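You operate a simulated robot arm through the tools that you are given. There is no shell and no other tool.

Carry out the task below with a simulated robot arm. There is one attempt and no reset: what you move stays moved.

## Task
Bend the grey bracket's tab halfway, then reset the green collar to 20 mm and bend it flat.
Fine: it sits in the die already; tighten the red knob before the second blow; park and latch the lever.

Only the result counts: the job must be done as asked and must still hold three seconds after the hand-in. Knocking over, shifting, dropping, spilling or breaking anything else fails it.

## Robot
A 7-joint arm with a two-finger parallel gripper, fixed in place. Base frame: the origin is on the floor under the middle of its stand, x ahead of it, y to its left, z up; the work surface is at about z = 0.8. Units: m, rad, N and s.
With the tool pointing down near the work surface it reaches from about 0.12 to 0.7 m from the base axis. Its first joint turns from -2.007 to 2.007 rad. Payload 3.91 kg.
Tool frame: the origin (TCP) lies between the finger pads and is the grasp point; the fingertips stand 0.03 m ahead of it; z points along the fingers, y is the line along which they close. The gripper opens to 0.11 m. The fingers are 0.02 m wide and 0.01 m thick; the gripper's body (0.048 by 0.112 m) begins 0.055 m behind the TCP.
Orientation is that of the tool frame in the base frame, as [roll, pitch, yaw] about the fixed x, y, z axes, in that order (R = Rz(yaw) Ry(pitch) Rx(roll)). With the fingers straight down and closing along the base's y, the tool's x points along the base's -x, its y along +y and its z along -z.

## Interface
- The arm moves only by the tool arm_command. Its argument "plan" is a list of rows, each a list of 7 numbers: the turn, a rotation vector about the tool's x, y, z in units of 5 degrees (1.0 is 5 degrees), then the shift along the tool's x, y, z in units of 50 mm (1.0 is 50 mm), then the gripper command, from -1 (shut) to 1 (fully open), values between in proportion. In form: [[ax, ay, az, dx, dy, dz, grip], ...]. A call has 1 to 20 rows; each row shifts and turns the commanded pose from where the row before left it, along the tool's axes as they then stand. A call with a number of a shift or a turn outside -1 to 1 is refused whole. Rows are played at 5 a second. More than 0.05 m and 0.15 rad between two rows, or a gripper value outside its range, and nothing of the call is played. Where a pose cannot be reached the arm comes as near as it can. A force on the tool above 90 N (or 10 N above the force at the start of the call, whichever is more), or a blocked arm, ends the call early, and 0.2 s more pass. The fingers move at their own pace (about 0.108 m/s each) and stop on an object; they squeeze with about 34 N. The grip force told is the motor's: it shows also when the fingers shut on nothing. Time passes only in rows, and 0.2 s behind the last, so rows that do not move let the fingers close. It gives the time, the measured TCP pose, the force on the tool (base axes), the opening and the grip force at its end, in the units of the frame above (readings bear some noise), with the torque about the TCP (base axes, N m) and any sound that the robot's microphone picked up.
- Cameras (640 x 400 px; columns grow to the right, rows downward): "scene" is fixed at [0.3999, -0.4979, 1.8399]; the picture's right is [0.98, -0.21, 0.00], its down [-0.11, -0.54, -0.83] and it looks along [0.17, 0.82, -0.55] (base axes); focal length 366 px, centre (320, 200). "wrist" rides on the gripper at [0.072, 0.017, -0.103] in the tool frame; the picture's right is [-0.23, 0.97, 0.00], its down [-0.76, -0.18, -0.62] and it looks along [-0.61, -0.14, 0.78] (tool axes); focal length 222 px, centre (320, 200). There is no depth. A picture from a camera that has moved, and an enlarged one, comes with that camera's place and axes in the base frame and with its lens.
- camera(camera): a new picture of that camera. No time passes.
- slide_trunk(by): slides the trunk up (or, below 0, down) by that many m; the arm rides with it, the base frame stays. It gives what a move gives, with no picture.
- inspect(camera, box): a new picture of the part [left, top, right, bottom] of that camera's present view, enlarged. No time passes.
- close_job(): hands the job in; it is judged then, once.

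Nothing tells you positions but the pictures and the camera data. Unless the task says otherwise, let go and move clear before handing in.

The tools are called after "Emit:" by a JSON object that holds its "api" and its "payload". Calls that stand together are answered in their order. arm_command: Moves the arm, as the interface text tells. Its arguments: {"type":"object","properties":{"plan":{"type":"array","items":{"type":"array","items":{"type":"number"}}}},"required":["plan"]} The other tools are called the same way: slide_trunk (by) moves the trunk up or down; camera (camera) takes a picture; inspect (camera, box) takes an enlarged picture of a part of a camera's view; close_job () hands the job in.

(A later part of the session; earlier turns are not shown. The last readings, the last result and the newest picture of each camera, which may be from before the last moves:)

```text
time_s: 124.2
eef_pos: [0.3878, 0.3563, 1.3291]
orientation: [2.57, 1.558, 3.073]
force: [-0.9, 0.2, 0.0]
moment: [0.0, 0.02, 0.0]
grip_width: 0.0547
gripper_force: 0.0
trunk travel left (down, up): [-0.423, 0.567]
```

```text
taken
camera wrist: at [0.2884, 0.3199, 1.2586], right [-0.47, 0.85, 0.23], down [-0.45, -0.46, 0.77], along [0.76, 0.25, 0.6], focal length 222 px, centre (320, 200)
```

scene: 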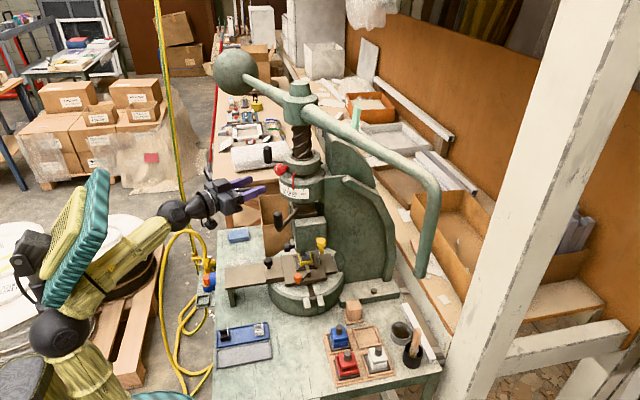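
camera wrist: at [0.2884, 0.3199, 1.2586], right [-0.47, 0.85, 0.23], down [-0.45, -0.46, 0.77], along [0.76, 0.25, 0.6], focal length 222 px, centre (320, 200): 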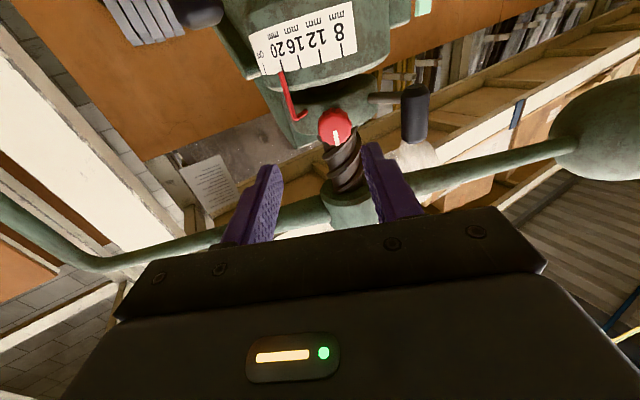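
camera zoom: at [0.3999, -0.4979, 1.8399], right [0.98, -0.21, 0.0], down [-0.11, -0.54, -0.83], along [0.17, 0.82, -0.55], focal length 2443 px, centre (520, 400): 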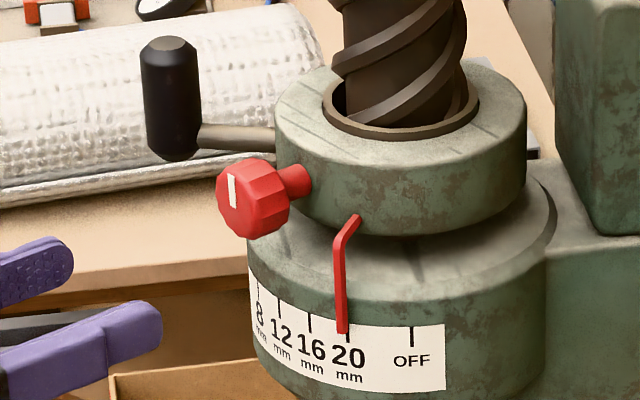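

The collar stays on 20 with the knob tight. The lever has crept to about 13°, which is fine. I'll back off and lower the trunk to −0.64 m for the second blow.

Emit:
{"api": "arm_command", "payload": {"plan": [[0, 0, 0, 0, -0.2, -0.5, 0.2], [0, 0, 0, 0, -0.2, -0.5, 0.2], [0, 0, 0, 0, -0.2, -0.3, 0.2]]}}

Emit:
{"api": "slide_trunk", "payload": {"by": -0.12}}

Emit:
{"api": "camera", "payload": {"camera": "scene"}}

Emit:
{"api": "camera", "payload": {"camera": "wrist"}}

```text
time_s: 125.0
eef_pos: [0.3516, 0.3069, 1.3228]
orientation: [-3.107, 1.541, -2.602]
force: [-0.2, 0.7, -0.4]
moment: [0.03, 0.0, -0.03]
grip_width: 0.0661
gripper_force: 0.0
trunk travel left (down, up): [-0.423, 0.567]
```

```text
time_s: 126.3
eef_pos: [0.3883, 0.3142, 1.0784]
orientation: [-2.878, 1.238, -2.402]
force: [-0.1, 0.5, -0.1]
moment: [0.01, 0.01, -0.02]
grip_width: 0.0659
gripper_force: 0.1
trunk travel left (down, up): [-0.323, 0.667]
stopped: the arm was blocked; the commanded pose is now the measured one
```

```text
taken
```

scene: 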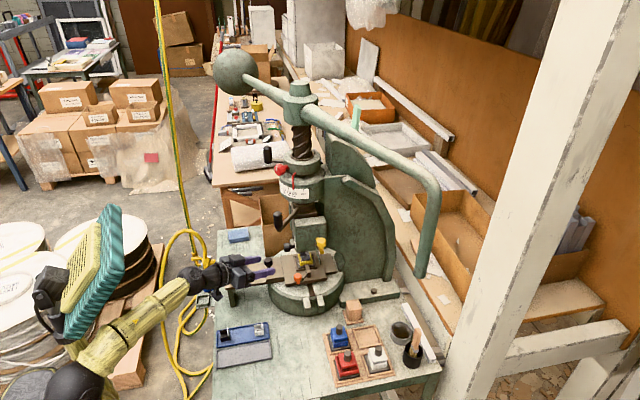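

```text
taken
camera wrist: at [0.2744, 0.269, 1.042], right [-0.4, 0.91, 0.13], down [-0.26, -0.25, 0.93], along [0.88, 0.34, 0.34], focal length 222 px, centre (320, 200)
```

wrist: 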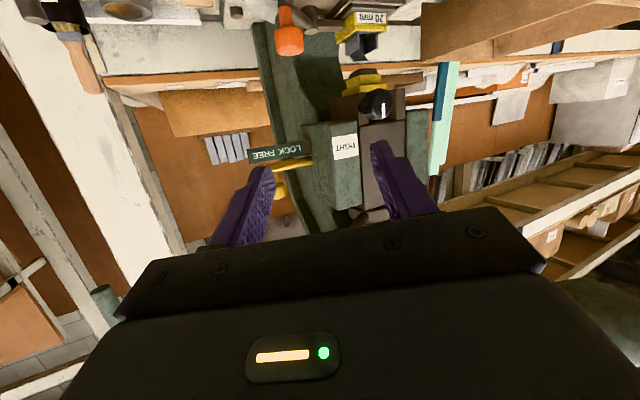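

The slide stalled part-way again, leaving the hand at z = 1.08 tilted down, with nothing touched. The trunk height (−0.60 m) is fine. I'll re-level the hand, aiming at the lever.

Emit:
{"api": "arm_command", "payload": {"plan": [[-0.313, -0.597, 0.086, 0, 0, 0, 0.2], [-0.313, -0.597, 0.086, 0, 0, 0, 0.2], [-0.313, -0.597, 0.086, 0, 0, 0, 0.2], [-0.313, -0.597, 0.086, 0, 0, 0, 0.2], [-0.313, -0.597, 0.086, 0, 0, 0, 0.2], [-0.313, -0.597, 0.086, 0, 0, 0, 0.2], [-0.313, -0.597, 0.086, 0, 0, 0, 0.2], [-0.313, -0.597, 0.086, 0, 0, 0, 0.2]]}}

Emit:
{"api": "camera", "payload": {"camera": "scene"}}

Emit:
{"api": "camera", "payload": {"camera": "wrist"}}

```text
time_s: 128.1
eef_pos: [0.3894, 0.3108, 1.0773]
orientation: [-1.72, 1.559, -1.096]
force: [0.4, 0.4, 1.0]
moment: [-0.01, 0.0, 0.02]
grip_width: 0.0663
gripper_force: 0.0
out of reach, approached as far as the arm can: row 4, 6
trunk travel left (down, up): [-0.323, 0.667]
```

```text
taken
```

scene: 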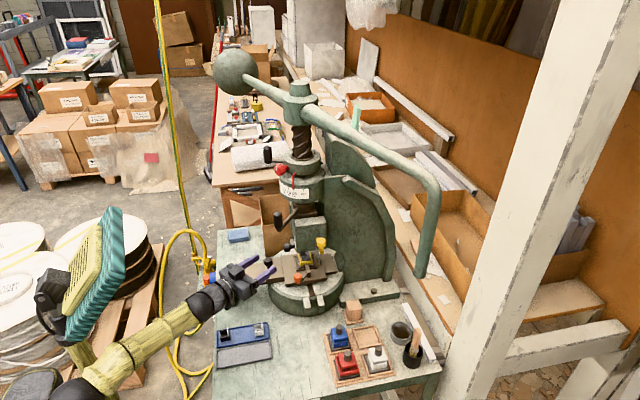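

```text
taken
camera wrist: at [0.2953, 0.2628, 1.0061], right [-0.57, 0.79, 0.22], down [-0.4, -0.5, 0.76], along [0.71, 0.35, 0.61], focal length 222 px, centre (320, 200)
```

wrist: 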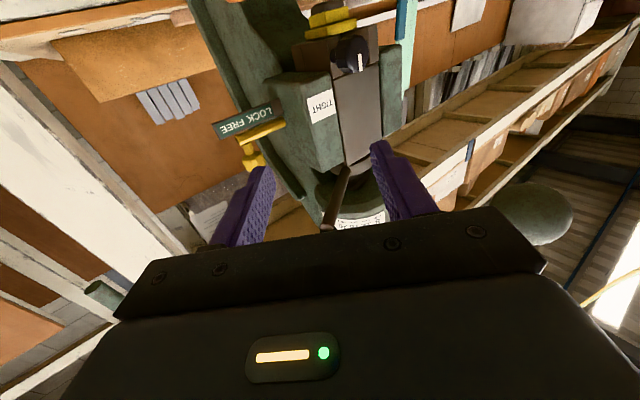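

Level again. I'll raise straight up to grip height.

Emit:
{"api": "arm_command", "payload": {"plan": [[0, 0, 0, -0.6, 0, -0.05, 0.2], [0, 0, 0, -0.6, 0, -0.05, 0.2], [0, 0, 0, -0.6, 0, -0.05, 0.2], [0, 0, 0, -0.6, 0, -0.05, 0.2], [0, 0, 0, 0, 0, 0, 0.2]]}}

Emit:
{"api": "camera", "payload": {"camera": "wrist"}}

Emit:
{"api": "camera", "payload": {"camera": "scene"}}

```text
time_s: 129.0
eef_pos: [0.4043, 0.293, 1.0763]
orientation: [-2.738, 1.318, -2.156]
force: [-0.4, 0.5, 1.0]
moment: [-0.03, 0.0, -0.01]
grip_width: 0.066
gripper_force: 0.1
trunk travel left (down, up): [-0.323, 0.667]
stopped in row 4: the arm was blocked; the commanded pose is now the measured one
```

```text
taken
camera wrist: at [0.2992, 0.2379, 1.0283], right [-0.51, 0.85, 0.12], down [-0.31, -0.32, 0.9], along [0.8, 0.42, 0.42], focal length 222 px, centre (320, 200)
```

wrist: 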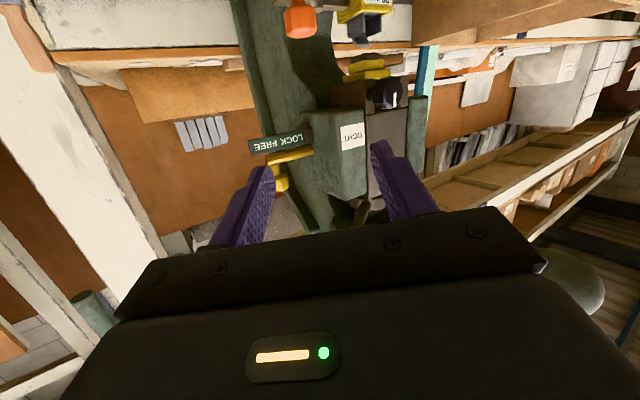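

```text
taken
```

scene: 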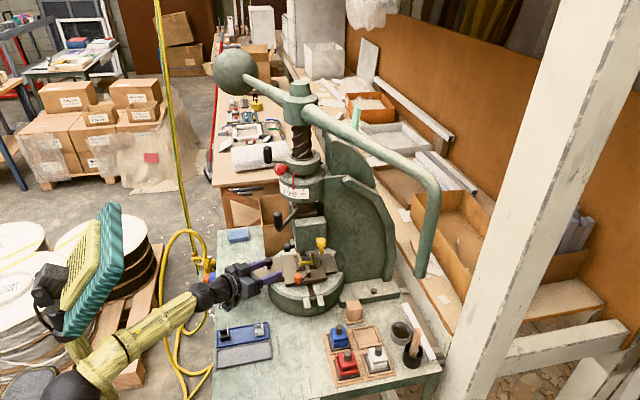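

The raise was blocked because, folded this close, my forearm meets the robot's own head. A lower trunk keeps the arm more extended, so I'll slide down a bit more.

Emit:
{"api": "slide_trunk", "payload": {"by": -0.08}}

Emit:
{"api": "camera", "payload": {"camera": "scene"}}

```text
time_s: 129.8
eef_pos: [0.3979, 0.2847, 0.9313]
orientation: [-2.84, 1.131, -2.255]
force: [0.9, 0.0, 0.0]
moment: [-0.01, -0.02, 0.01]
grip_width: 0.0658
gripper_force: 0.1
trunk travel left (down, up): [-0.287, 0.703]
stopped: the arm was blocked; the commanded pose is now the measured one
```

```text
taken
```

scene: 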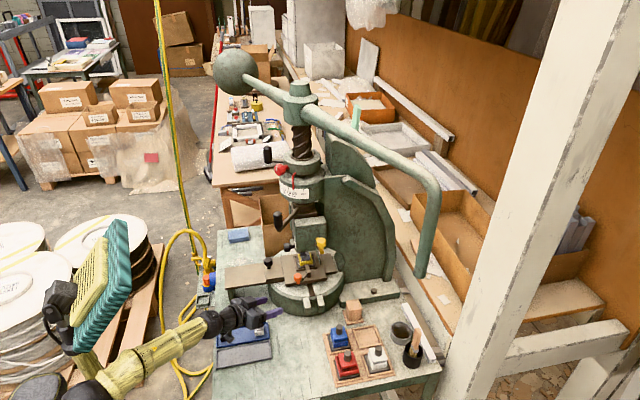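

Emit:
{"api": "inspect", "payload": {"camera": "scene", "box": [0, 200, 300, 400]}}

Emit:
{"api": "camera", "payload": {"camera": "wrist"}}

```text
2.00 times, centred on (150, 300) of scene
camera zoom: at [0.3999, -0.4979, 1.8399], right [0.98, -0.21, 0.0], down [-0.11, -0.54, -0.83], along [0.17, 0.82, -0.55], focal length 733 px, centre (660, 0)
```

zoom: 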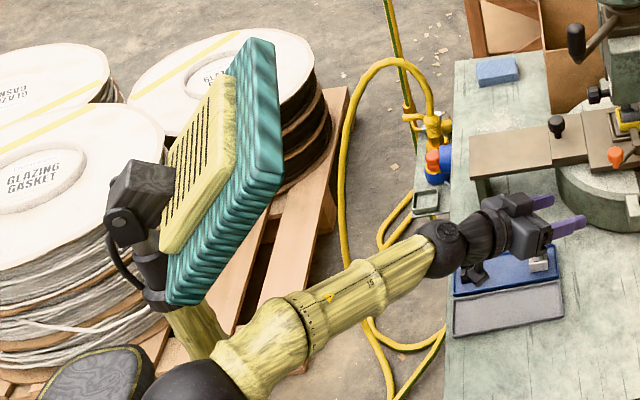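

```text
taken
camera wrist: at [0.2884, 0.2251, 0.906], right [-0.49, 0.87, 0.08], down [-0.18, -0.19, 0.96], along [0.85, 0.46, 0.25], focal length 222 px, centre (320, 200)
```

wrist: 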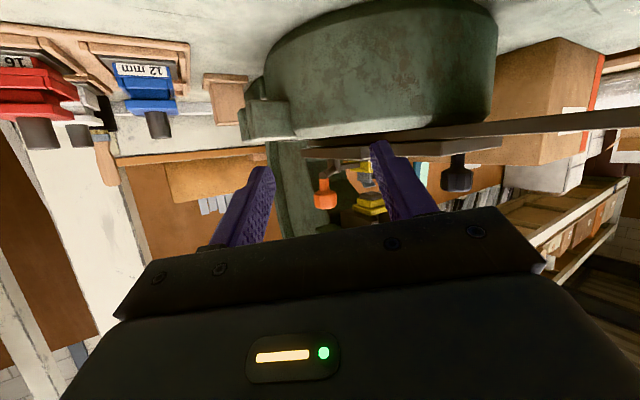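

My elbow is pressed against the robot's own head mast, which explains the blocks. I'll raise the trunk a bit and reach the hand out to the right-front, so the elbow comes forward off the mast.

Emit:
{"api": "slide_trunk", "payload": {"by": 0.1}}

Emit:
{"api": "camera", "payload": {"camera": "scene"}}

```text
time_s: 131.1
eef_pos: [0.3971, 0.2801, 1.043]
orientation: [-2.832, 1.148, -2.254]
force: [0.0, -0.4, 0.7]
moment: [0.04, -0.04, -0.01]
grip_width: 0.0658
gripper_force: 0.1
trunk travel left (down, up): [-0.387, 0.603]
```

```text
taken
```

scene: 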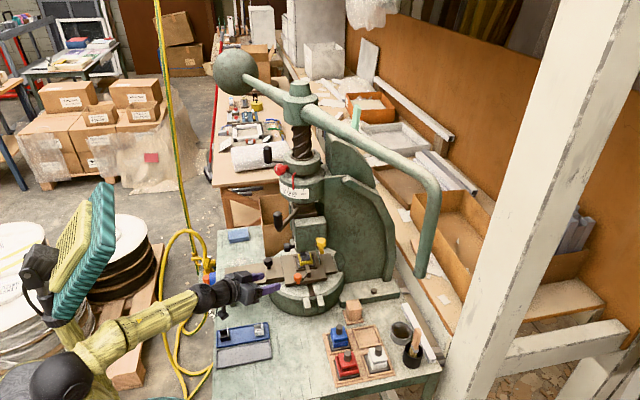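

Emit:
{"api": "arm_command", "payload": {"plan": [[0, -0.4, 0, -0.077, -0.484, -0.06, 0.2], [0, -0.4, 0, -0.077, -0.484, -0.06, 0.2], [0, -0.4, 0, -0.077, -0.484, 0, 0.2], [0, -0.4, 0, -0.077, -0.484, 0, 0.2], [0, -0.4, 0, -0.077, -0.484, 0, 0.2], [0, -0.4, 0, -0.077, -0.484, 0.1, 0.2], [0, -0.4, 0, -0.077, -0.484, 0.2, 0.2], [0, -0.4, 0, -0.077, -0.484, 0.2, 0.2], [0, -0.4, 0, -0.077, -0.4, 0.2, 0.2], [0, -0.4, 0, -0.077, -0.3, 0.2, 0.2]]}}

Emit:
{"api": "camera", "payload": {"camera": "scene"}}

```text
time_s: 133.3
eef_pos: [0.5614, 0.1226, 1.1022]
orientation: [-1.988, 1.434, -1.386]
force: [0.9, -0.3, 0.8]
moment: [0.02, 0.02, 0.0]
grip_width: 0.066
gripper_force: 0.1
trunk travel left (down, up): [-0.387, 0.603]
```

```text
taken
```

scene: 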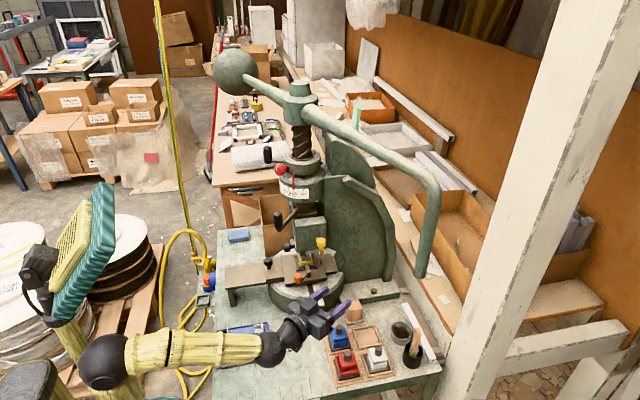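

The elbow is now off the mast. I'll raise the hand, then lower the trunk to about −0.68 m.

Emit:
{"api": "arm_command", "payload": {"plan": [[0, 0, 0, -0.6, 0, 0, 0.2], [0, 0, 0, -0.6, 0, 0, 0.2], [0, 0, 0, -0.6, 0, 0, 0.2], [0, 0, 0, -0.6, 0, 0, 0.2]]}}

Emit:
{"api": "slide_trunk", "payload": {"by": -0.14}}

Emit:
{"api": "camera", "payload": {"camera": "scene"}}

```text
time_s: 134.3
eef_pos: [0.5604, 0.1387, 1.223]
orientation: [-1.989, 1.436, -1.39]
force: [0.4, -0.3, -0.3]
moment: [-0.03, 0.02, -0.03]
grip_width: 0.0659
gripper_force: 0.1
trunk travel left (down, up): [-0.387, 0.603]
```

```text
time_s: 136.0
eef_pos: [0.5593, 0.1388, 1.0829]
orientation: [-1.987, 1.435, -1.387]
force: [0.2, -0.1, 0.4]
moment: [0.03, 0.0, -0.03]
grip_width: 0.066
gripper_force: 0.0
trunk travel left (down, up): [-0.247, 0.743]
```

```text
taken
```

scene: 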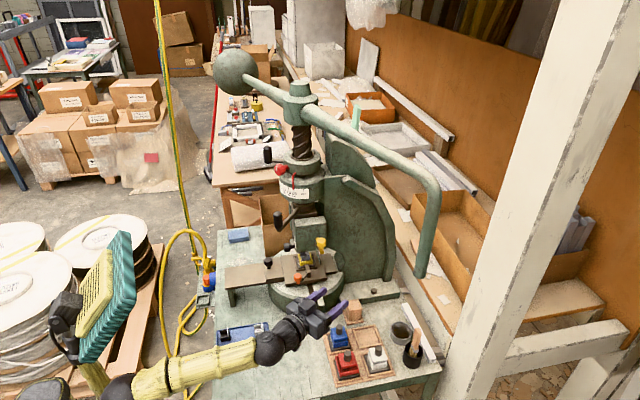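

Good. I'll re-aim the hand (azimuth 48°, slight pitch up) while raising it.

Emit:
{"api": "arm_command", "payload": {"plan": [[-0.4435, -0.2989, 0.2435, -0.38, 0, 0, 0.2], [-0.4435, -0.2989, 0.2435, -0.38, 0, 0, 0.2], [-0.4435, -0.2989, 0.2435, -0.38, 0, 0, 0.2], [-0.4435, -0.2989, 0.2435, -0.38, 0, 0, 0.2], [-0.4435, -0.2989, 0.2435, -0.38, 0, 0, 0.2], [-0.4435, -0.2989, 0.2435, -0.38, 0, 0, 0.2]]}}

Emit:
{"api": "camera", "payload": {"camera": "scene"}}

Emit:
{"api": "camera", "payload": {"camera": "wrist"}}

```text
time_s: 137.4
eef_pos: [0.554, 0.1446, 1.1978]
orientation: [0.002, 1.486, 0.838]
force: [-0.1, -0.3, 0.0]
moment: [-0.03, 0.01, -0.02]
grip_width: 0.066
gripper_force: 0.0
trunk travel left (down, up): [-0.247, 0.743]
```

```text
taken
```

scene: 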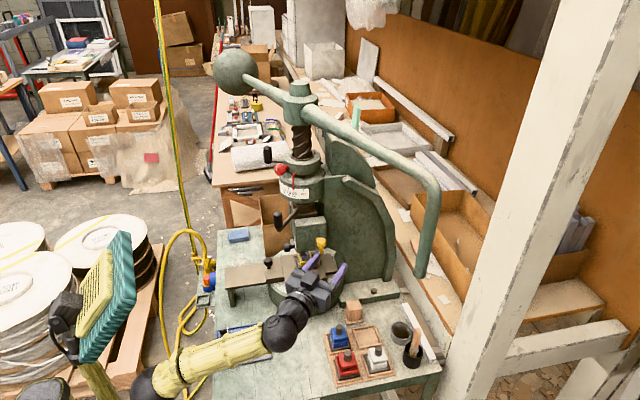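

```text
taken
camera wrist: at [0.4761, 0.0849, 1.1184], right [-0.74, 0.64, 0.23], down [-0.33, -0.63, 0.7], along [0.59, 0.44, 0.67], focal length 222 px, centre (320, 200)
```

wrist: 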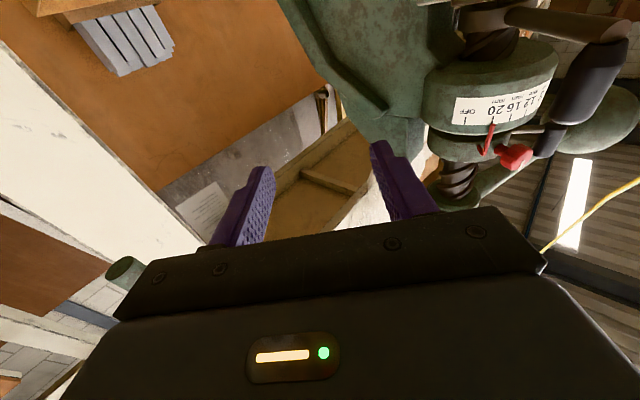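

Emit:
{"api": "arm_command", "payload": {"plan": [[0, 0, 0, 0, 0.49, -0.2, 0.2], [0, 0, 0, 0, 0.49, -0.2, 0.2], [0, 0, 0, 0, 0.49, -0.1, 0.2], [0, 0, 0, 0, 0.49, 0, 0.2], [0, 0, 0, 0, 0.49, 0, 0.2], [0, 0, 0, 0, 0.49, 0, 0.2], [0, 0, 0, 0, 0.49, 0, 0.2], [0, 0, 0, 0, 0.4, 0, 0.2], [0, 0, 0, 0, 0, 0, 0.2]]}}

Emit:
{"api": "camera", "payload": {"camera": "wrist"}}

Emit:
{"api": "camera", "payload": {"camera": "scene"}}

```text
time_s: 139.6
eef_pos: [0.4291, 0.2541, 1.1688]
orientation: [0.847, 1.514, 1.674]
force: [0.1, -0.1, -0.6]
moment: [-0.01, -0.03, 0.02]
grip_width: 0.0662
gripper_force: 0.2
trunk travel left (down, up): [-0.247, 0.743]
stopped in row 9: the arm was blocked; the commanded pose is now the measured one
```

```text
taken
camera wrist: at [0.3454, 0.1938, 1.0938], right [-0.72, 0.64, 0.27], down [-0.29, -0.62, 0.73], along [0.64, 0.45, 0.63], focal length 222 px, centre (320, 200)
```

wrist: 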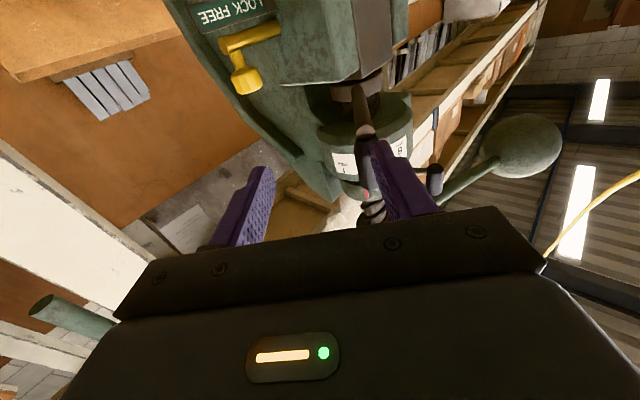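

```text
taken
```

scene: 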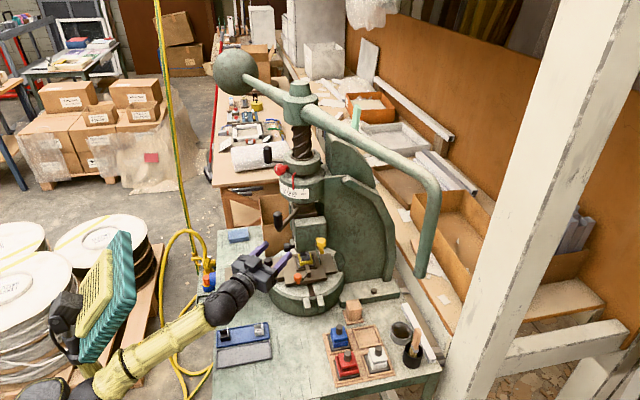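

The wrist stalled slightly short, with the elbow near the mast again. The earlier good run was at trunk −0.74 m, so I'll go there.

Emit:
{"api": "arm_command", "payload": {"plan": [[0, 0, 0, 0, -0.4, 0.1, 0.2], [0, 0, 0, -0.3, -0.2, 0, 0.2]]}}

Emit:
{"api": "slide_trunk", "payload": {"by": -0.065}}

Emit:
{"api": "camera", "payload": {"camera": "scene"}}

```text
time_s: 140.2
eef_pos: [0.4524, 0.2364, 1.1834]
orientation: [0.806, 1.513, 1.639]
force: [-0.4, 0.2, -0.2]
moment: [-0.03, 0.03, 0.03]
grip_width: 0.066
gripper_force: 0.0
trunk travel left (down, up): [-0.247, 0.743]
```

```text
time_s: 141.2
eef_pos: [0.4509, 0.2355, 1.1192]
orientation: [0.8, 1.514, 1.63]
force: [0.4, 0.3, 0.4]
moment: [0.02, -0.01, 0.04]
grip_width: 0.0661
gripper_force: 0.0
trunk travel left (down, up): [-0.182, 0.808]
```

```text
taken
```

scene: 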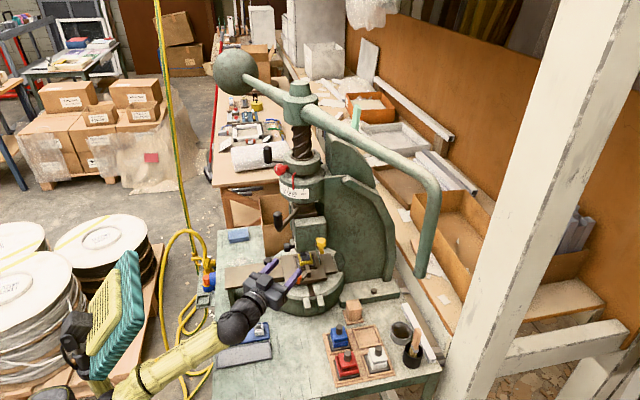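

Emit:
{"api": "arm_command", "payload": {"plan": [[0, 0, 0, -0.43, 0.33, -0.05, 0.2], [0, 0, 0, -0.43, 0.33, -0.05, 0.2], [0, 0, 0, -0.43, 0.33, -0.05, 0.2], [0, 0, 0, -0.43, 0.33, -0.05, 0.2], [0, 0, 0, 0, 0, 0, 0.2]]}}

Emit:
{"api": "camera", "payload": {"camera": "wrist"}}

Emit:
{"api": "camera", "payload": {"camera": "scene"}}

```text
time_s: 142.4
eef_pos: [0.3967, 0.2683, 1.2055]
orientation: [0.834, 1.512, 1.664]
force: [-0.7, -0.2, -0.1]
moment: [0.0, 0.01, 0.01]
grip_width: 0.0661
gripper_force: 0.1
trunk travel left (down, up): [-0.182, 0.808]
```

```text
taken
camera wrist: at [0.3135, 0.2079, 1.13], right [-0.72, 0.64, 0.27], down [-0.29, -0.62, 0.73], along [0.64, 0.45, 0.63], focal length 222 px, centre (320, 200)
```

wrist: 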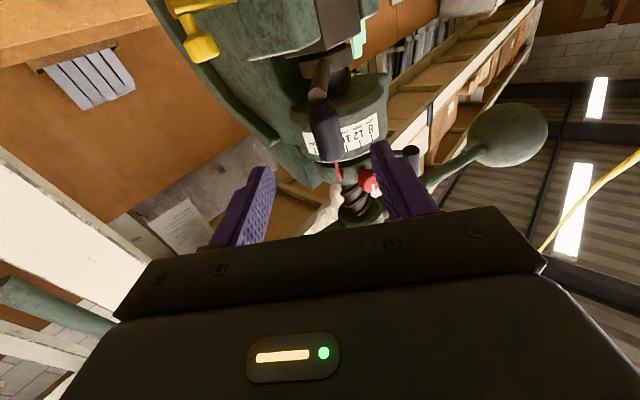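

```text
taken
```

scene: 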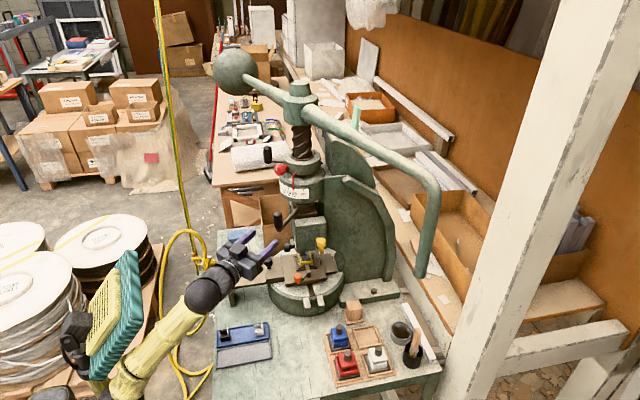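

The lever's grip is straight ahead at (0.449, 0.338, 1.205). I'll move in and grip it.

Emit:
{"api": "arm_command", "payload": {"plan": [[0, 0, 0, 0.01, 0.042, 0.415, 0.2], [0, 0, 0, 0.01, 0.042, 0.415, 0.2], [0, 0, 0, 0.01, 0.042, 0.415, 0.2], [0, 0, 0, 0.01, 0.042, 0.415, 0.2], [0, 0, 0, 0, 0, 0, 0.2], [0, 0, 0, 0, 0, 0, -1], [0, 0, 0, 0, 0, 0, -1], [0, 0, 0, 0, 0, 0, -1]]}}

Emit:
{"api": "camera", "payload": {"camera": "wrist"}}

Emit:
{"api": "camera", "payload": {"camera": "scene"}}

```text
time_s: 143.4
eef_pos: [0.4707, 0.2716, 1.2116]
orientation: [0.833, 1.508, 1.557]
force: [-3.6, -21.2, 7.2]
moment: [0.36, -0.05, 0.12]
grip_width: 0.0604
gripper_force: 0.0
out of reach, approached as far as the arm can: row 3
trunk travel left (down, up): [-0.182, 0.808]
stopped in row 4: the force on the tool passed its limit at 105 N (the readings are from after the stop); the commanded pose is now the measured one
```

```text
taken
camera wrist: at [0.3802, 0.2209, 1.137], right [-0.65, 0.71, 0.27], down [-0.35, -0.59, 0.73], along [0.68, 0.37, 0.63], focal length 222 px, centre (320, 200)
```

wrist: 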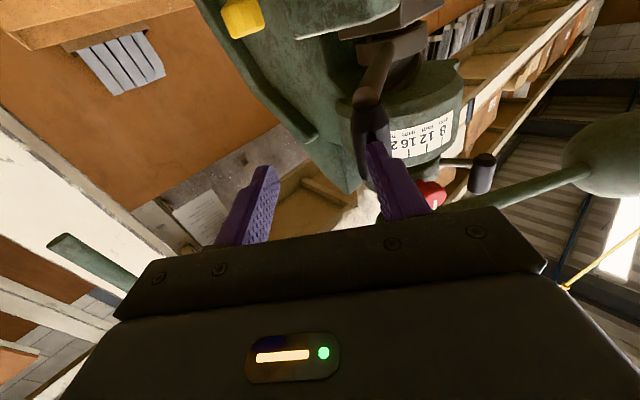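

```text
taken
```

scene: 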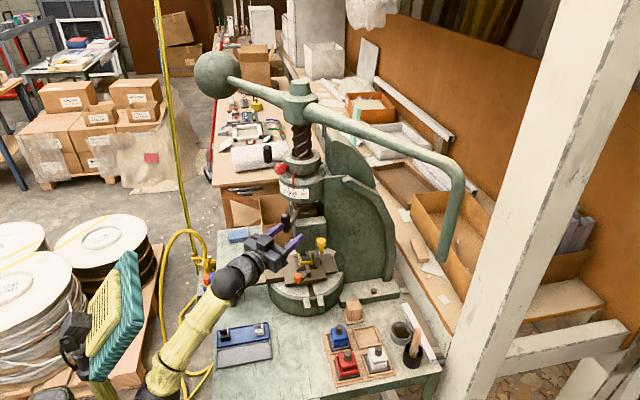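

The arm jumped near full stretch and pushed the lever back to its park stop. I'll back off and check that nothing else changed, especially the collar pointer.

Emit:
{"api": "arm_command", "payload": {"plan": [[0, 0, 0, 0, -0.1, -0.3, 0.2], [0, 0, 0, 0, -0.3, -0.3, 0.2], [0, 0, 0, 0, -0.4, -0.2, 0.2]]}}

Emit:
{"api": "camera", "payload": {"camera": "scene"}}

Emit:
{"api": "inspect", "payload": {"camera": "scene", "box": [255, 140, 325, 200]}}

Emit:
{"api": "camera", "payload": {"camera": "wrist"}}

```text
time_s: 144.2
eef_pos: [0.4667, 0.2228, 1.2058]
orientation: [0.978, 1.515, 1.713]
force: [-0.7, 0.4, 0.5]
moment: [0.0, 0.01, 0.0]
grip_width: 0.066
gripper_force: 0.1
trunk travel left (down, up): [-0.182, 0.808]
```

```text
taken
```

scene: 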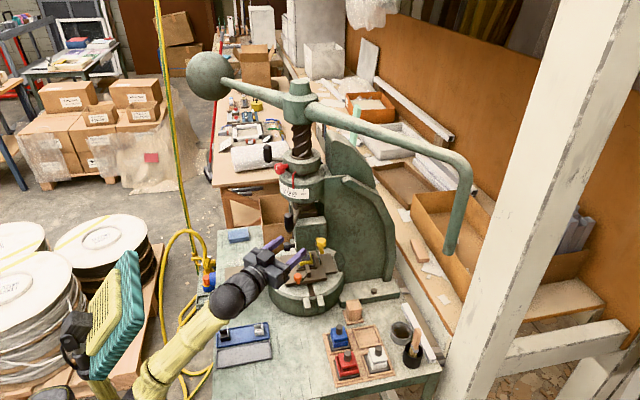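

```text
6.67 times, centred on (290, 170) of scene
camera zoom: at [0.3999, -0.4979, 1.8399], right [0.98, -0.21, 0.0], down [-0.11, -0.54, -0.83], along [0.17, 0.82, -0.55], focal length 2443 px, centre (520, 400)
```

zoom: 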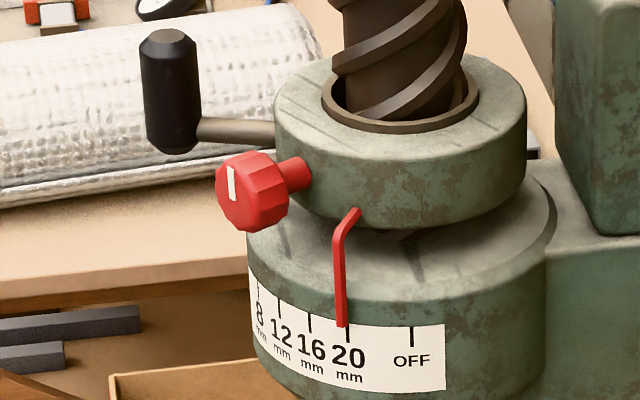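

```text
taken
camera wrist: at [0.376, 0.1703, 1.1315], right [-0.65, 0.71, 0.27], down [-0.34, -0.59, 0.73], along [0.68, 0.39, 0.62], focal length 222 px, centre (320, 200)
```

wrist: 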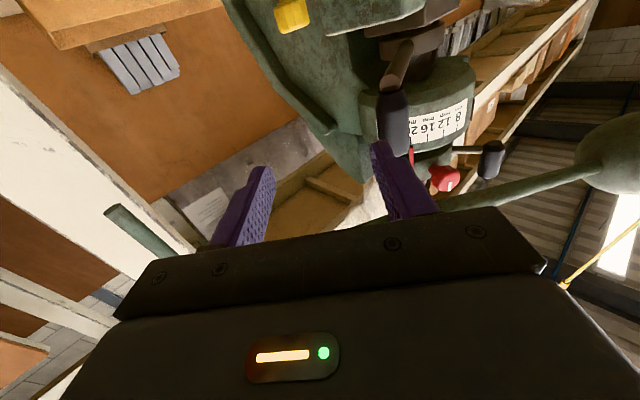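

The lever is exactly at park, and the collar simply rides up with the screw, still on 20. I'll use a mid trunk height (−0.68 m) and approach the grip pointing about 66°, radially, holding its top part.

Emit:
{"api": "slide_trunk", "payload": {"by": 0.06}}

Emit:
{"api": "arm_command", "payload": {"plan": [[-0.96, 0, 0.05, 0, 0, -0.2, 0.2], [-0.96, 0, 0.05, 0, 0, -0.2, 0.2], [-0.96, 0, 0.05, 0, 0, 0, 0.2], [-0.96, 0, 0.05, 0, 0, 0, 0.2], [-0.96, 0, 0.05, 0, 0, 0, 0.2]]}}

Emit:
{"api": "camera", "payload": {"camera": "wrist"}}

Emit:
{"api": "camera", "payload": {"camera": "scene"}}

```text
time_s: 145.2
eef_pos: [0.4652, 0.224, 1.2661]
orientation: [0.976, 1.514, 1.71]
force: [1.0, 0.1, 0.3]
moment: [0.01, -0.02, 0.0]
grip_width: 0.0661
gripper_force: 0.1
trunk travel left (down, up): [-0.242, 0.748]
```

```text
time_s: 146.4
eef_pos: [0.4501, 0.2084, 1.2642]
orientation: [0.76, 1.498, 1.915]
force: [0.6, 0.1, -0.2]
moment: [0.0, 0.0, -0.05]
grip_width: 0.066
gripper_force: 0.0
trunk travel left (down, up): [-0.242, 0.748]
```

```text
taken
camera wrist: at [0.3911, 0.1257, 1.1886], right [-0.88, 0.38, 0.28], down [-0.07, -0.69, 0.72], along [0.46, 0.62, 0.64], focal length 222 px, centre (320, 200)
```

wrist: 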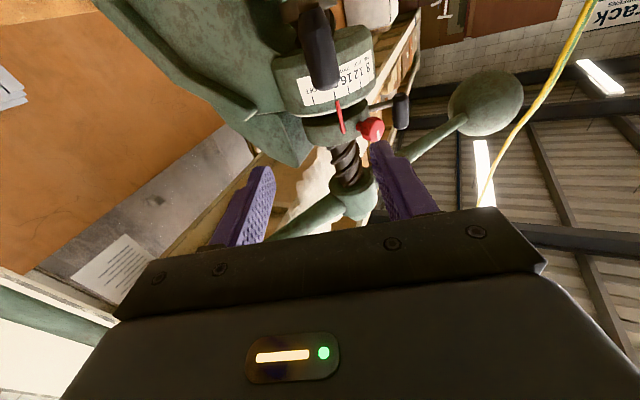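

```text
taken
```

scene: 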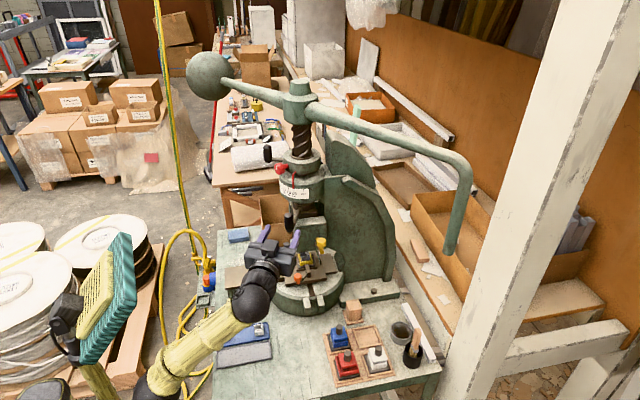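

Aligned at azimuth 66°. I'll lower slightly, correct sideways, and move in on the grip's top.

Emit:
{"api": "arm_command", "payload": {"plan": [[0, 0, 0, 0.35, 0.16, 0, 0.2], [0, 0, 0, 0.35, 0.16, 0, 0.2], [0, 0, 0, 0, 0, 0.4, 0.2], [0, 0, 0, 0, 0, 0.4, 0.2], [0, 0, 0, 0, 0, 0.4, 0.2], [0, 0, 0, 0, 0, 0.4, 0.2], [0, 0, 0, 0, 0, 0.4, 0.2], [0, 0, 0, 0, 0, 0, 0.2]]}}

Emit:
{"api": "inspect", "payload": {"camera": "wrist", "box": [200, 0, 460, 240]}}

Emit:
{"api": "camera", "payload": {"camera": "scene"}}

```text
time_s: 148.2
eef_pos: [0.4754, 0.3097, 1.2358]
orientation: [0.777, 1.499, 1.931]
force: [-0.4, 0.1, 0.5]
moment: [-0.02, 0.03, 0.01]
grip_width: 0.0662
gripper_force: 0.0
trunk travel left (down, up): [-0.242, 0.748]
```

```text
1.67 times, centred on (330, 120) of wrist
camera zoom: at [0.4156, 0.2269, 1.1597], right [-0.88, 0.38, 0.28], down [-0.07, -0.69, 0.72], along [0.46, 0.62, 0.64], focal length 370 px, centre (303, 333)
```

zoom: 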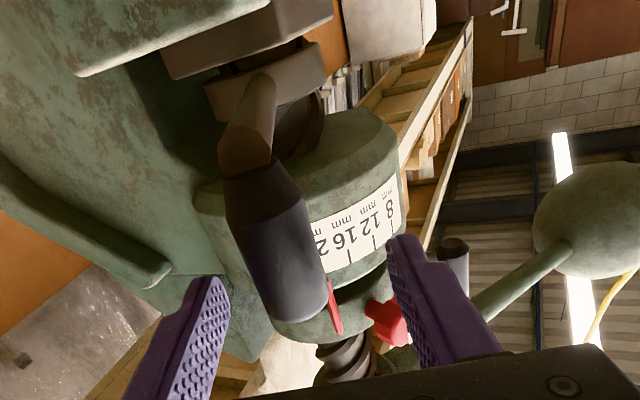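

```text
taken
```

scene: 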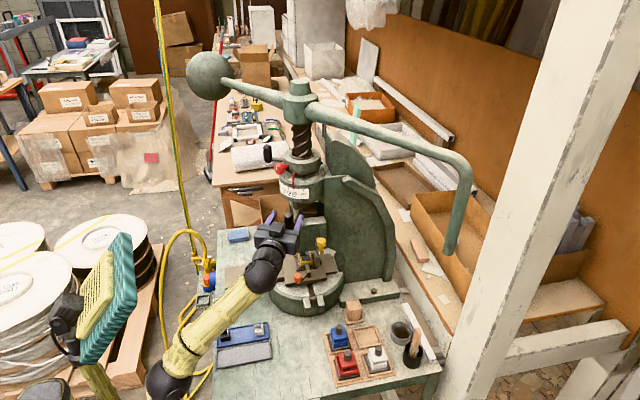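

A is between the fingers. I'll drop 8 mm for a fuller hold, then close.

Emit:
{"api": "arm_command", "payload": {"plan": [[0, 0, 0, 0.2, -0.05, 0.16, 0.2], [0, 0, 0, 0, 0, 0, -1], [0, 0, 0, 0, 0, 0, -1], [0, 0, 0, 0, 0, 0, -1]]}}

Emit:
{"api": "inspect", "payload": {"camera": "wrist", "box": [200, 0, 460, 240]}}

```text
time_s: 149.2
eef_pos: [0.4817, 0.3169, 1.2244]
orientation: [0.756, 1.498, 1.912]
force: [4.6, 1.3, 1.5]
moment: [-0.01, -1.16, -0.2]
grip_width: 0.0262
gripper_force: 45.2
trunk travel left (down, up): [-0.242, 0.748]
```

```text
1.67 times, centred on (330, 120) of wrist
camera zoom: at [0.4221, 0.2329, 1.1492], right [-0.88, 0.38, 0.27], down [-0.07, -0.69, 0.72], along [0.46, 0.62, 0.64], focal length 370 px, centre (303, 333)
```

zoom: 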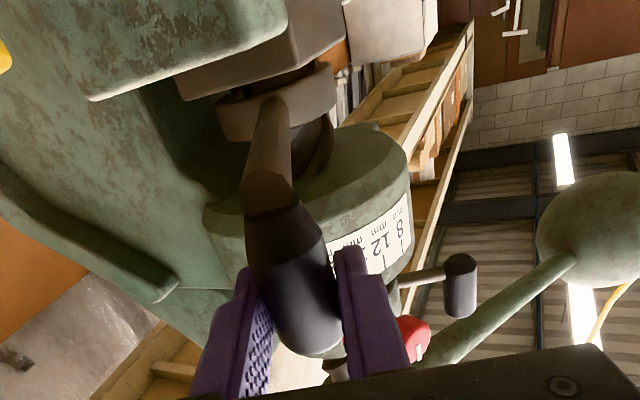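

Firm hold. Second blow: I'll swing clockwise in stages with partial wrist rotation.

Emit:
{"api": "arm_command", "payload": {"plan": [[0.399, -0.02, -0.021, 0.0258, 0.262, 0.0082, -1], [0.399, -0.02, -0.021, 0.0266, 0.2612, 0.0219, -1], [0.399, -0.02, -0.021, 0.0273, 0.2597, 0.0355, -1], [0.399, -0.02, -0.021, 0.028, 0.2575, 0.049, -1], [0.399, -0.02, -0.021, 0.0287, 0.2545, 0.0624, -1], [0.399, -0.02, -0.021, 0.0294, 0.2509, 0.0756, -1]]}}

Emit:
{"api": "camera", "payload": {"camera": "scene"}}

Emit:
{"api": "camera", "payload": {"camera": "wrist"}}

```text
time_s: 150.6
eef_pos: [0.4197, 0.3701, 1.2202]
orientation: [0.838, 1.504, 1.79]
force: [-6.0, 4.9, -21.8]
moment: [-0.94, -0.54, -0.42]
grip_width: 0.0256
gripper_force: 45.5
trunk travel left (down, up): [-0.242, 0.748]
```

```text
taken
```

scene: 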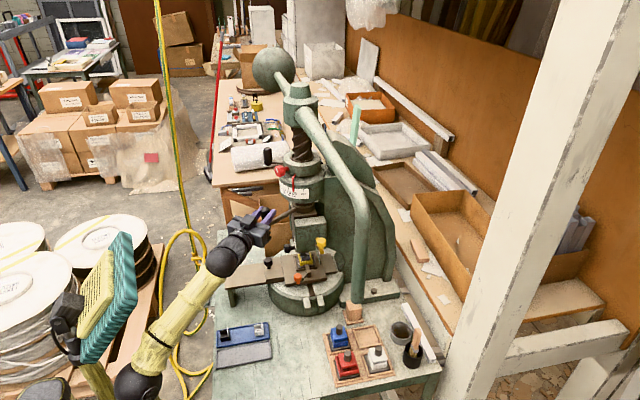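

```text
taken
camera wrist: at [0.3444, 0.3002, 1.1446], right [-0.79, 0.55, 0.28], down [-0.21, -0.66, 0.72], along [0.58, 0.51, 0.63], focal length 222 px, centre (320, 200)
```

wrist: 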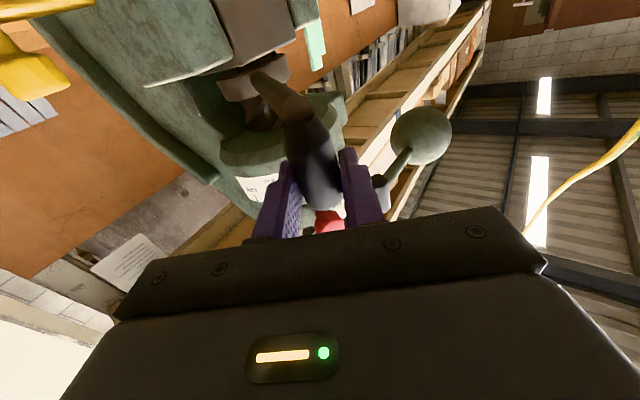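

Smooth: 32° so far, low forces. Continuing.

Emit:
{"api": "arm_command", "payload": {"plan": [[0.399, -0.02, -0.021, 0.0301, 0.2466, 0.0886, -1], [0.399, -0.02, -0.021, 0.0308, 0.2416, 0.1014, -1], [0.399, -0.02, -0.021, 0.0314, 0.236, 0.1139, -1], [0.399, -0.02, -0.021, 0.0321, 0.2297, 0.1261, -1]]}}

Emit:
{"api": "camera", "payload": {"camera": "scene"}}

```text
time_s: 151.8
eef_pos: [0.4502, 0.3642, 1.2131]
orientation: [0.787, 1.496, 1.536]
force: [3.6, -13.5, -9.9]
moment: [-0.84, -0.57, -0.47]
grip_width: 0.0262
gripper_force: 45.5
out of reach, approached as far as the arm can: row 2, 3, 4
trunk travel left (down, up): [-0.242, 0.748]
stopped in row 4: the force on the tool passed its limit at 98 N (the readings are from after the stop); the commanded pose is now the measured one
```

```text
taken
```

scene: 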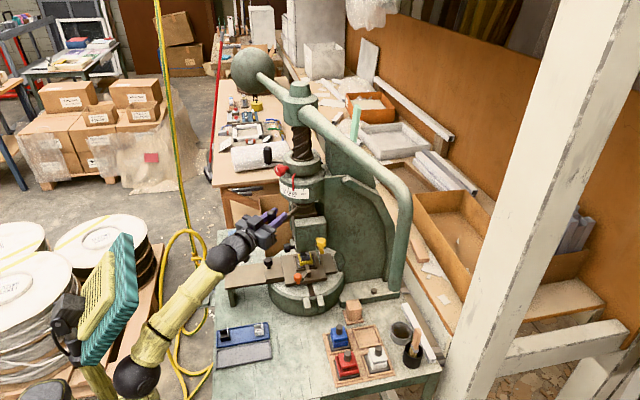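

The arm hit a joint limit mid-swing and let go of the arc. I'll switch technique: release, then push the grip along its arc from the front, pointing +y with the fingertips forming a notch. That posture worked comfortably before.

Emit:
{"api": "arm_command", "payload": {"plan": [[0, 0, 0, 0, 0, 0, 0.2], [0, 0, 0, 0, 0, 0, 0.2], [0, 0, 0, 0, 0, -0.4, 0.2], [0, 0, 0, 0, 0, -0.5, 0.2], [0, 0, 0, 0, -0.2, -0.5, 0.2], [0, 0, 0, 0, -0.5, -0.2, 0.2], [0, 0, 0, 0, -0.5, 0, 0.2]]}}

Emit:
{"api": "camera", "payload": {"camera": "scene"}}

Emit:
{"api": "camera", "payload": {"camera": "wrist"}}

```text
time_s: 153.4
eef_pos: [0.4617, 0.2977, 1.2407]
orientation: [0.73, 1.494, 1.483]
force: [-1.2, 1.9, 1.8]
moment: [-0.02, 0.06, -0.16]
grip_width: 0.0687
gripper_force: 1.8
out of reach, approached as far as the arm can: row 3, 4, 5, 6
trunk travel left (down, up): [-0.242, 0.748]
```

```text
taken
```

scene: 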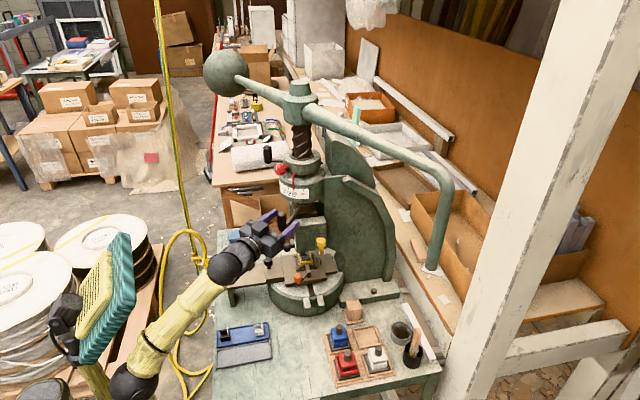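

```text
taken
camera wrist: at [0.3733, 0.2459, 1.1639], right [-0.67, 0.69, 0.28], down [-0.34, -0.61, 0.71], along [0.66, 0.38, 0.64], focal length 222 px, centre (320, 200)
```

wrist: 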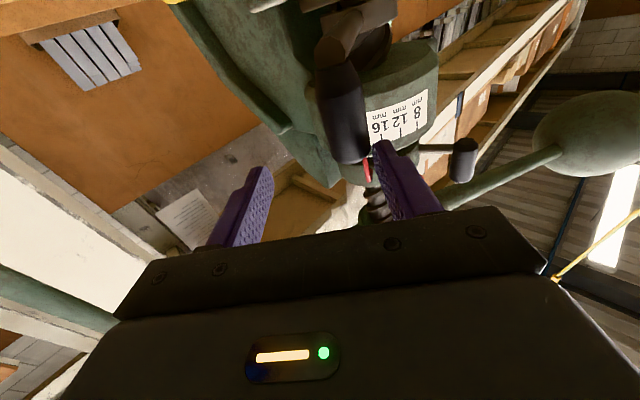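

A is just inside my left finger. I'll drop below the grip first, then move away to the right.

Emit:
{"api": "arm_command", "payload": {"plan": [[0, 0, 0, 0.4, 0.05, -0.1, 0.3], [0, 0, 0, 0.4, 0.05, -0.1, 0.3], [0, 0, 0, 0.4, 0.05, -0.1, 0.3], [0, 0, 0, 0.4, 0.05, -0.1, 0.3]]}}

Emit:
{"api": "camera", "payload": {"camera": "scene"}}

Emit:
{"api": "camera", "payload": {"camera": "wrist"}}

```text
time_s: 154.4
eef_pos: [0.443, 0.297, 1.1692]
orientation: [0.738, 1.494, 1.491]
force: [0.3, 0.4, -1.1]
moment: [-0.01, -0.01, 0.0]
grip_width: 0.0715
gripper_force: 0.0
out of reach, approached as far as the arm can: row 1
trunk travel left (down, up): [-0.242, 0.748]
```

```text
taken
```

scene: 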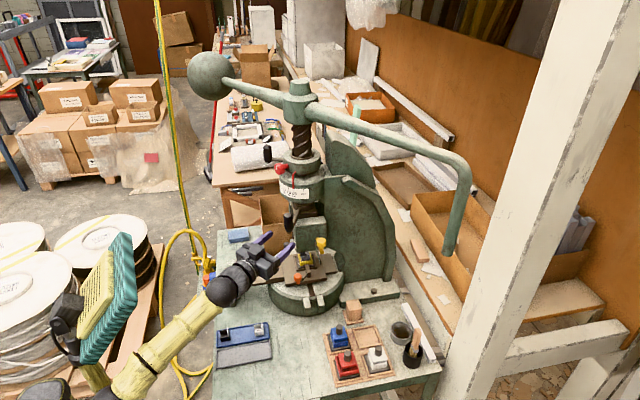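

```text
taken
camera wrist: at [0.3563, 0.2443, 1.0918], right [-0.67, 0.69, 0.28], down [-0.34, -0.61, 0.71], along [0.66, 0.38, 0.64], focal length 222 px, centre (320, 200)
```

wrist: 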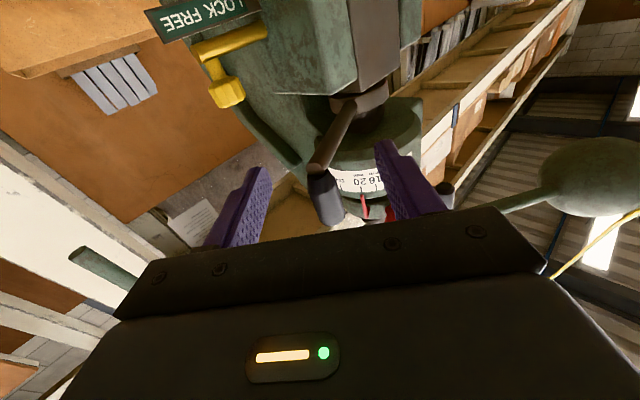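

Emit:
{"api": "arm_command", "payload": {"plan": [[0, 0, 0, 0.2, -0.41, -0.27, 0.3], [0, 0, 0, 0.2, -0.41, -0.27, 0.3], [0, 0, 0, 0.1, -0.41, -0.27, 0.3], [0, 0, 0, 0.1, -0.41, -0.27, 0.3], [-0.94, 0, 0.06, 0, 0, 0, 0], [-0.94, 0, 0.06, 0, 0, 0, 0], [-0.94, 0, 0.06, 0, 0, 0, 0], [-0.94, 0, 0.06, 0, 0, 0, 0], [-0.94, 0, 0.06, 0, 0, 0, 0], [-0.94, 0, 0.06, 0, 0, 0, 0], [-0.94, 0, 0.06, 0, 0, 0, 0], [-0.94, 0, 0.06, 0, 0, 0, 0], [-0.94, 0, 0.06, 0, 0, 0, 0], [-0.94, 0, 0.06, 0, 0, 0, 0]]}}

Emit:
{"api": "slide_trunk", "payload": {"by": 0.07}}

Emit:
{"api": "camera", "payload": {"camera": "scene"}}

Emit:
{"api": "camera", "payload": {"camera": "wrist"}}

```text
time_s: 157.4
eef_pos: [0.461, 0.2046, 1.129]
orientation: [0.408, 1.464, 1.99]
force: [0.6, 0.0, 0.7]
moment: [-0.03, -0.01, 0.02]
grip_width: 0.0551
gripper_force: 0.1
trunk travel left (down, up): [-0.242, 0.748]
```

```text
time_s: 158.5
eef_pos: [0.4598, 0.203, 1.1997]
orientation: [0.403, 1.466, 1.978]
force: [-0.2, -0.6, -0.6]
moment: [0.05, 0.01, -0.02]
grip_width: 0.0552
gripper_force: 0.1
trunk travel left (down, up): [-0.312, 0.678]
```

```text
taken
```

scene: 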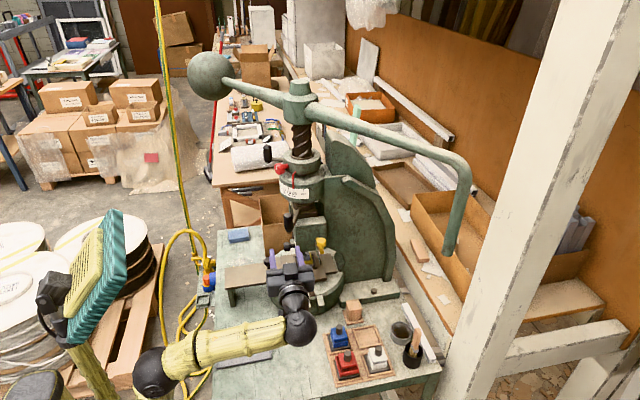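

```text
taken
camera wrist: at [0.4397, 0.1071, 1.1193], right [-0.96, -0.03, 0.27], down [0.21, -0.69, 0.69], along [0.16, 0.72, 0.67], focal length 222 px, centre (320, 200)
```

wrist: 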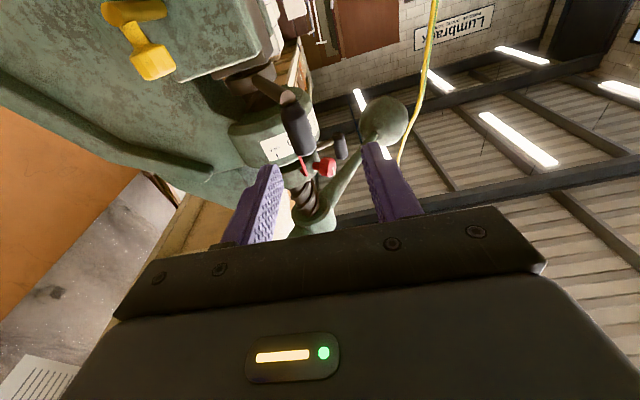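

Now the arm is in a comfortable pose, pointing +y with the elbow forward. I'll approach the grip's top from the front and hold it.

Emit:
{"api": "arm_command", "payload": {"plan": [[0, 0, 0, -0.25, -0.22, 0, 0.1], [0, 0, 0, -0.25, -0.22, 0, 0.1], [0, 0, 0, 0, 0, 0.45, 0.1], [0, 0, 0, 0, 0, 0.45, 0.1], [0, 0, 0, 0, 0, 0.45, 0.1], [0, 0, 0, 0, 0, 0.45, 0.1], [0, 0, 0, 0, 0, 0.4, 0.1], [0, 0, 0, 0, 0, 0, 0.1]]}}

Emit:
{"api": "inspect", "payload": {"camera": "wrist", "box": [200, 0, 460, 240]}}

Emit:
{"api": "camera", "payload": {"camera": "scene"}}

```text
time_s: 160.3
eef_pos: [0.4831, 0.3123, 1.2344]
orientation: [0.398, 1.466, 1.976]
force: [-0.2, -0.1, -0.3]
moment: [0.01, 0.0, 0.01]
grip_width: 0.0605
gripper_force: 0.0
trunk travel left (down, up): [-0.312, 0.678]
```

```text
1.67 times, centred on (330, 120) of wrist
camera zoom: at [0.4624, 0.2156, 1.1542], right [-0.96, -0.03, 0.27], down [0.21, -0.69, 0.69], along [0.16, 0.72, 0.67], focal length 370 px, centre (303, 333)
```

zoom: 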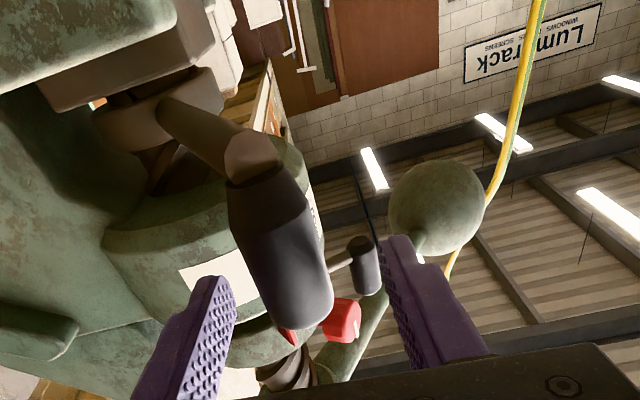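

```text
taken
```

scene: 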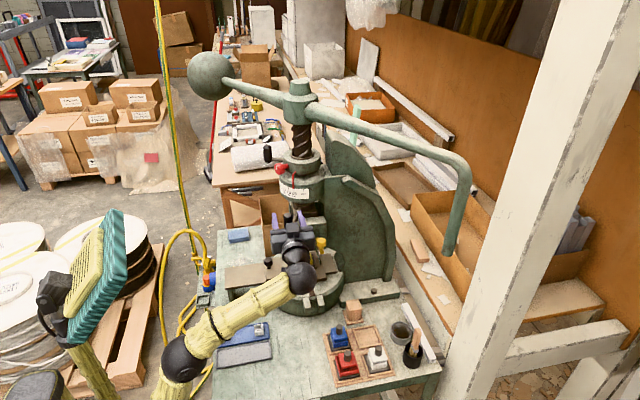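

Well centred. I'll close, then carry the grip along its arc keeping the hand's orientation fixed.

Emit:
{"api": "arm_command", "payload": {"plan": [[0, 0, 0, 0.06, 0, 0.05, -1], [0, 0, 0, 0, 0, 0, -1], [0, 0, 0, 0, 0, 0, -1], [0, 0, 0, 0.0364, 0.2327, 0.113, -1], [0, 0, 0, 0.0383, 0.2217, 0.1328, -1], [0, 0, 0, 0.0401, 0.209, 0.1515, -1], [0, 0, 0, 0.0418, 0.1947, 0.169, -1], [0, 0, 0, 0.0433, 0.179, 0.1853, -1], [0, 0, 0, 0.0448, 0.1619, 0.2001, -1]]}}

Emit:
{"api": "camera", "payload": {"camera": "scene"}}

Emit:
{"api": "camera", "payload": {"camera": "wrist"}}

```text
time_s: 162.3
eef_pos: [0.4243, 0.365, 1.2236]
orientation: [0.451, 1.466, 2.03]
force: [3.0, 4.2, -11.3]
moment: [-0.27, -0.6, -0.49]
grip_width: 0.0259
gripper_force: 44.7
trunk travel left (down, up): [-0.312, 0.678]
```

```text
taken
```

scene: 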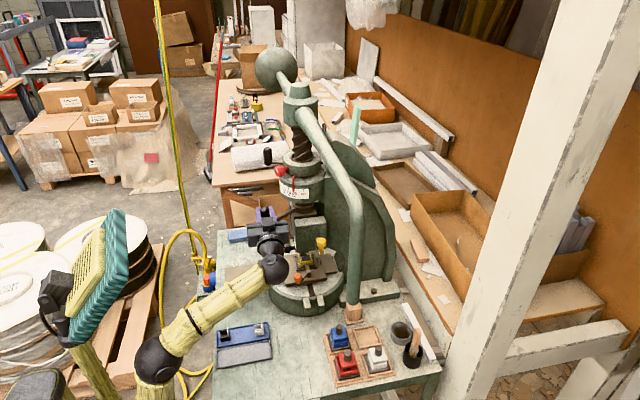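

```text
taken
camera wrist: at [0.4035, 0.2682, 1.144], right [-0.96, -0.03, 0.27], down [0.22, -0.69, 0.69], along [0.16, 0.72, 0.67], focal length 222 px, centre (320, 200)
```

wrist: 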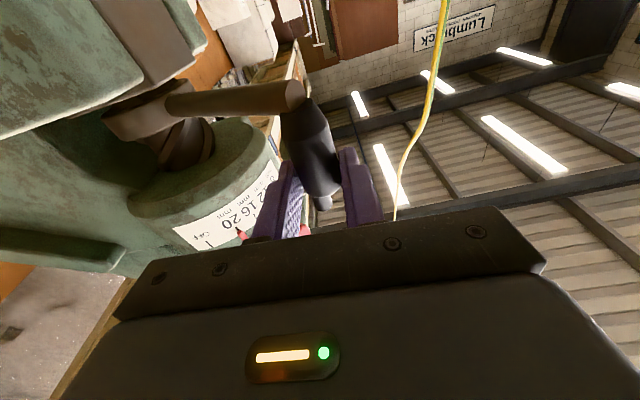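

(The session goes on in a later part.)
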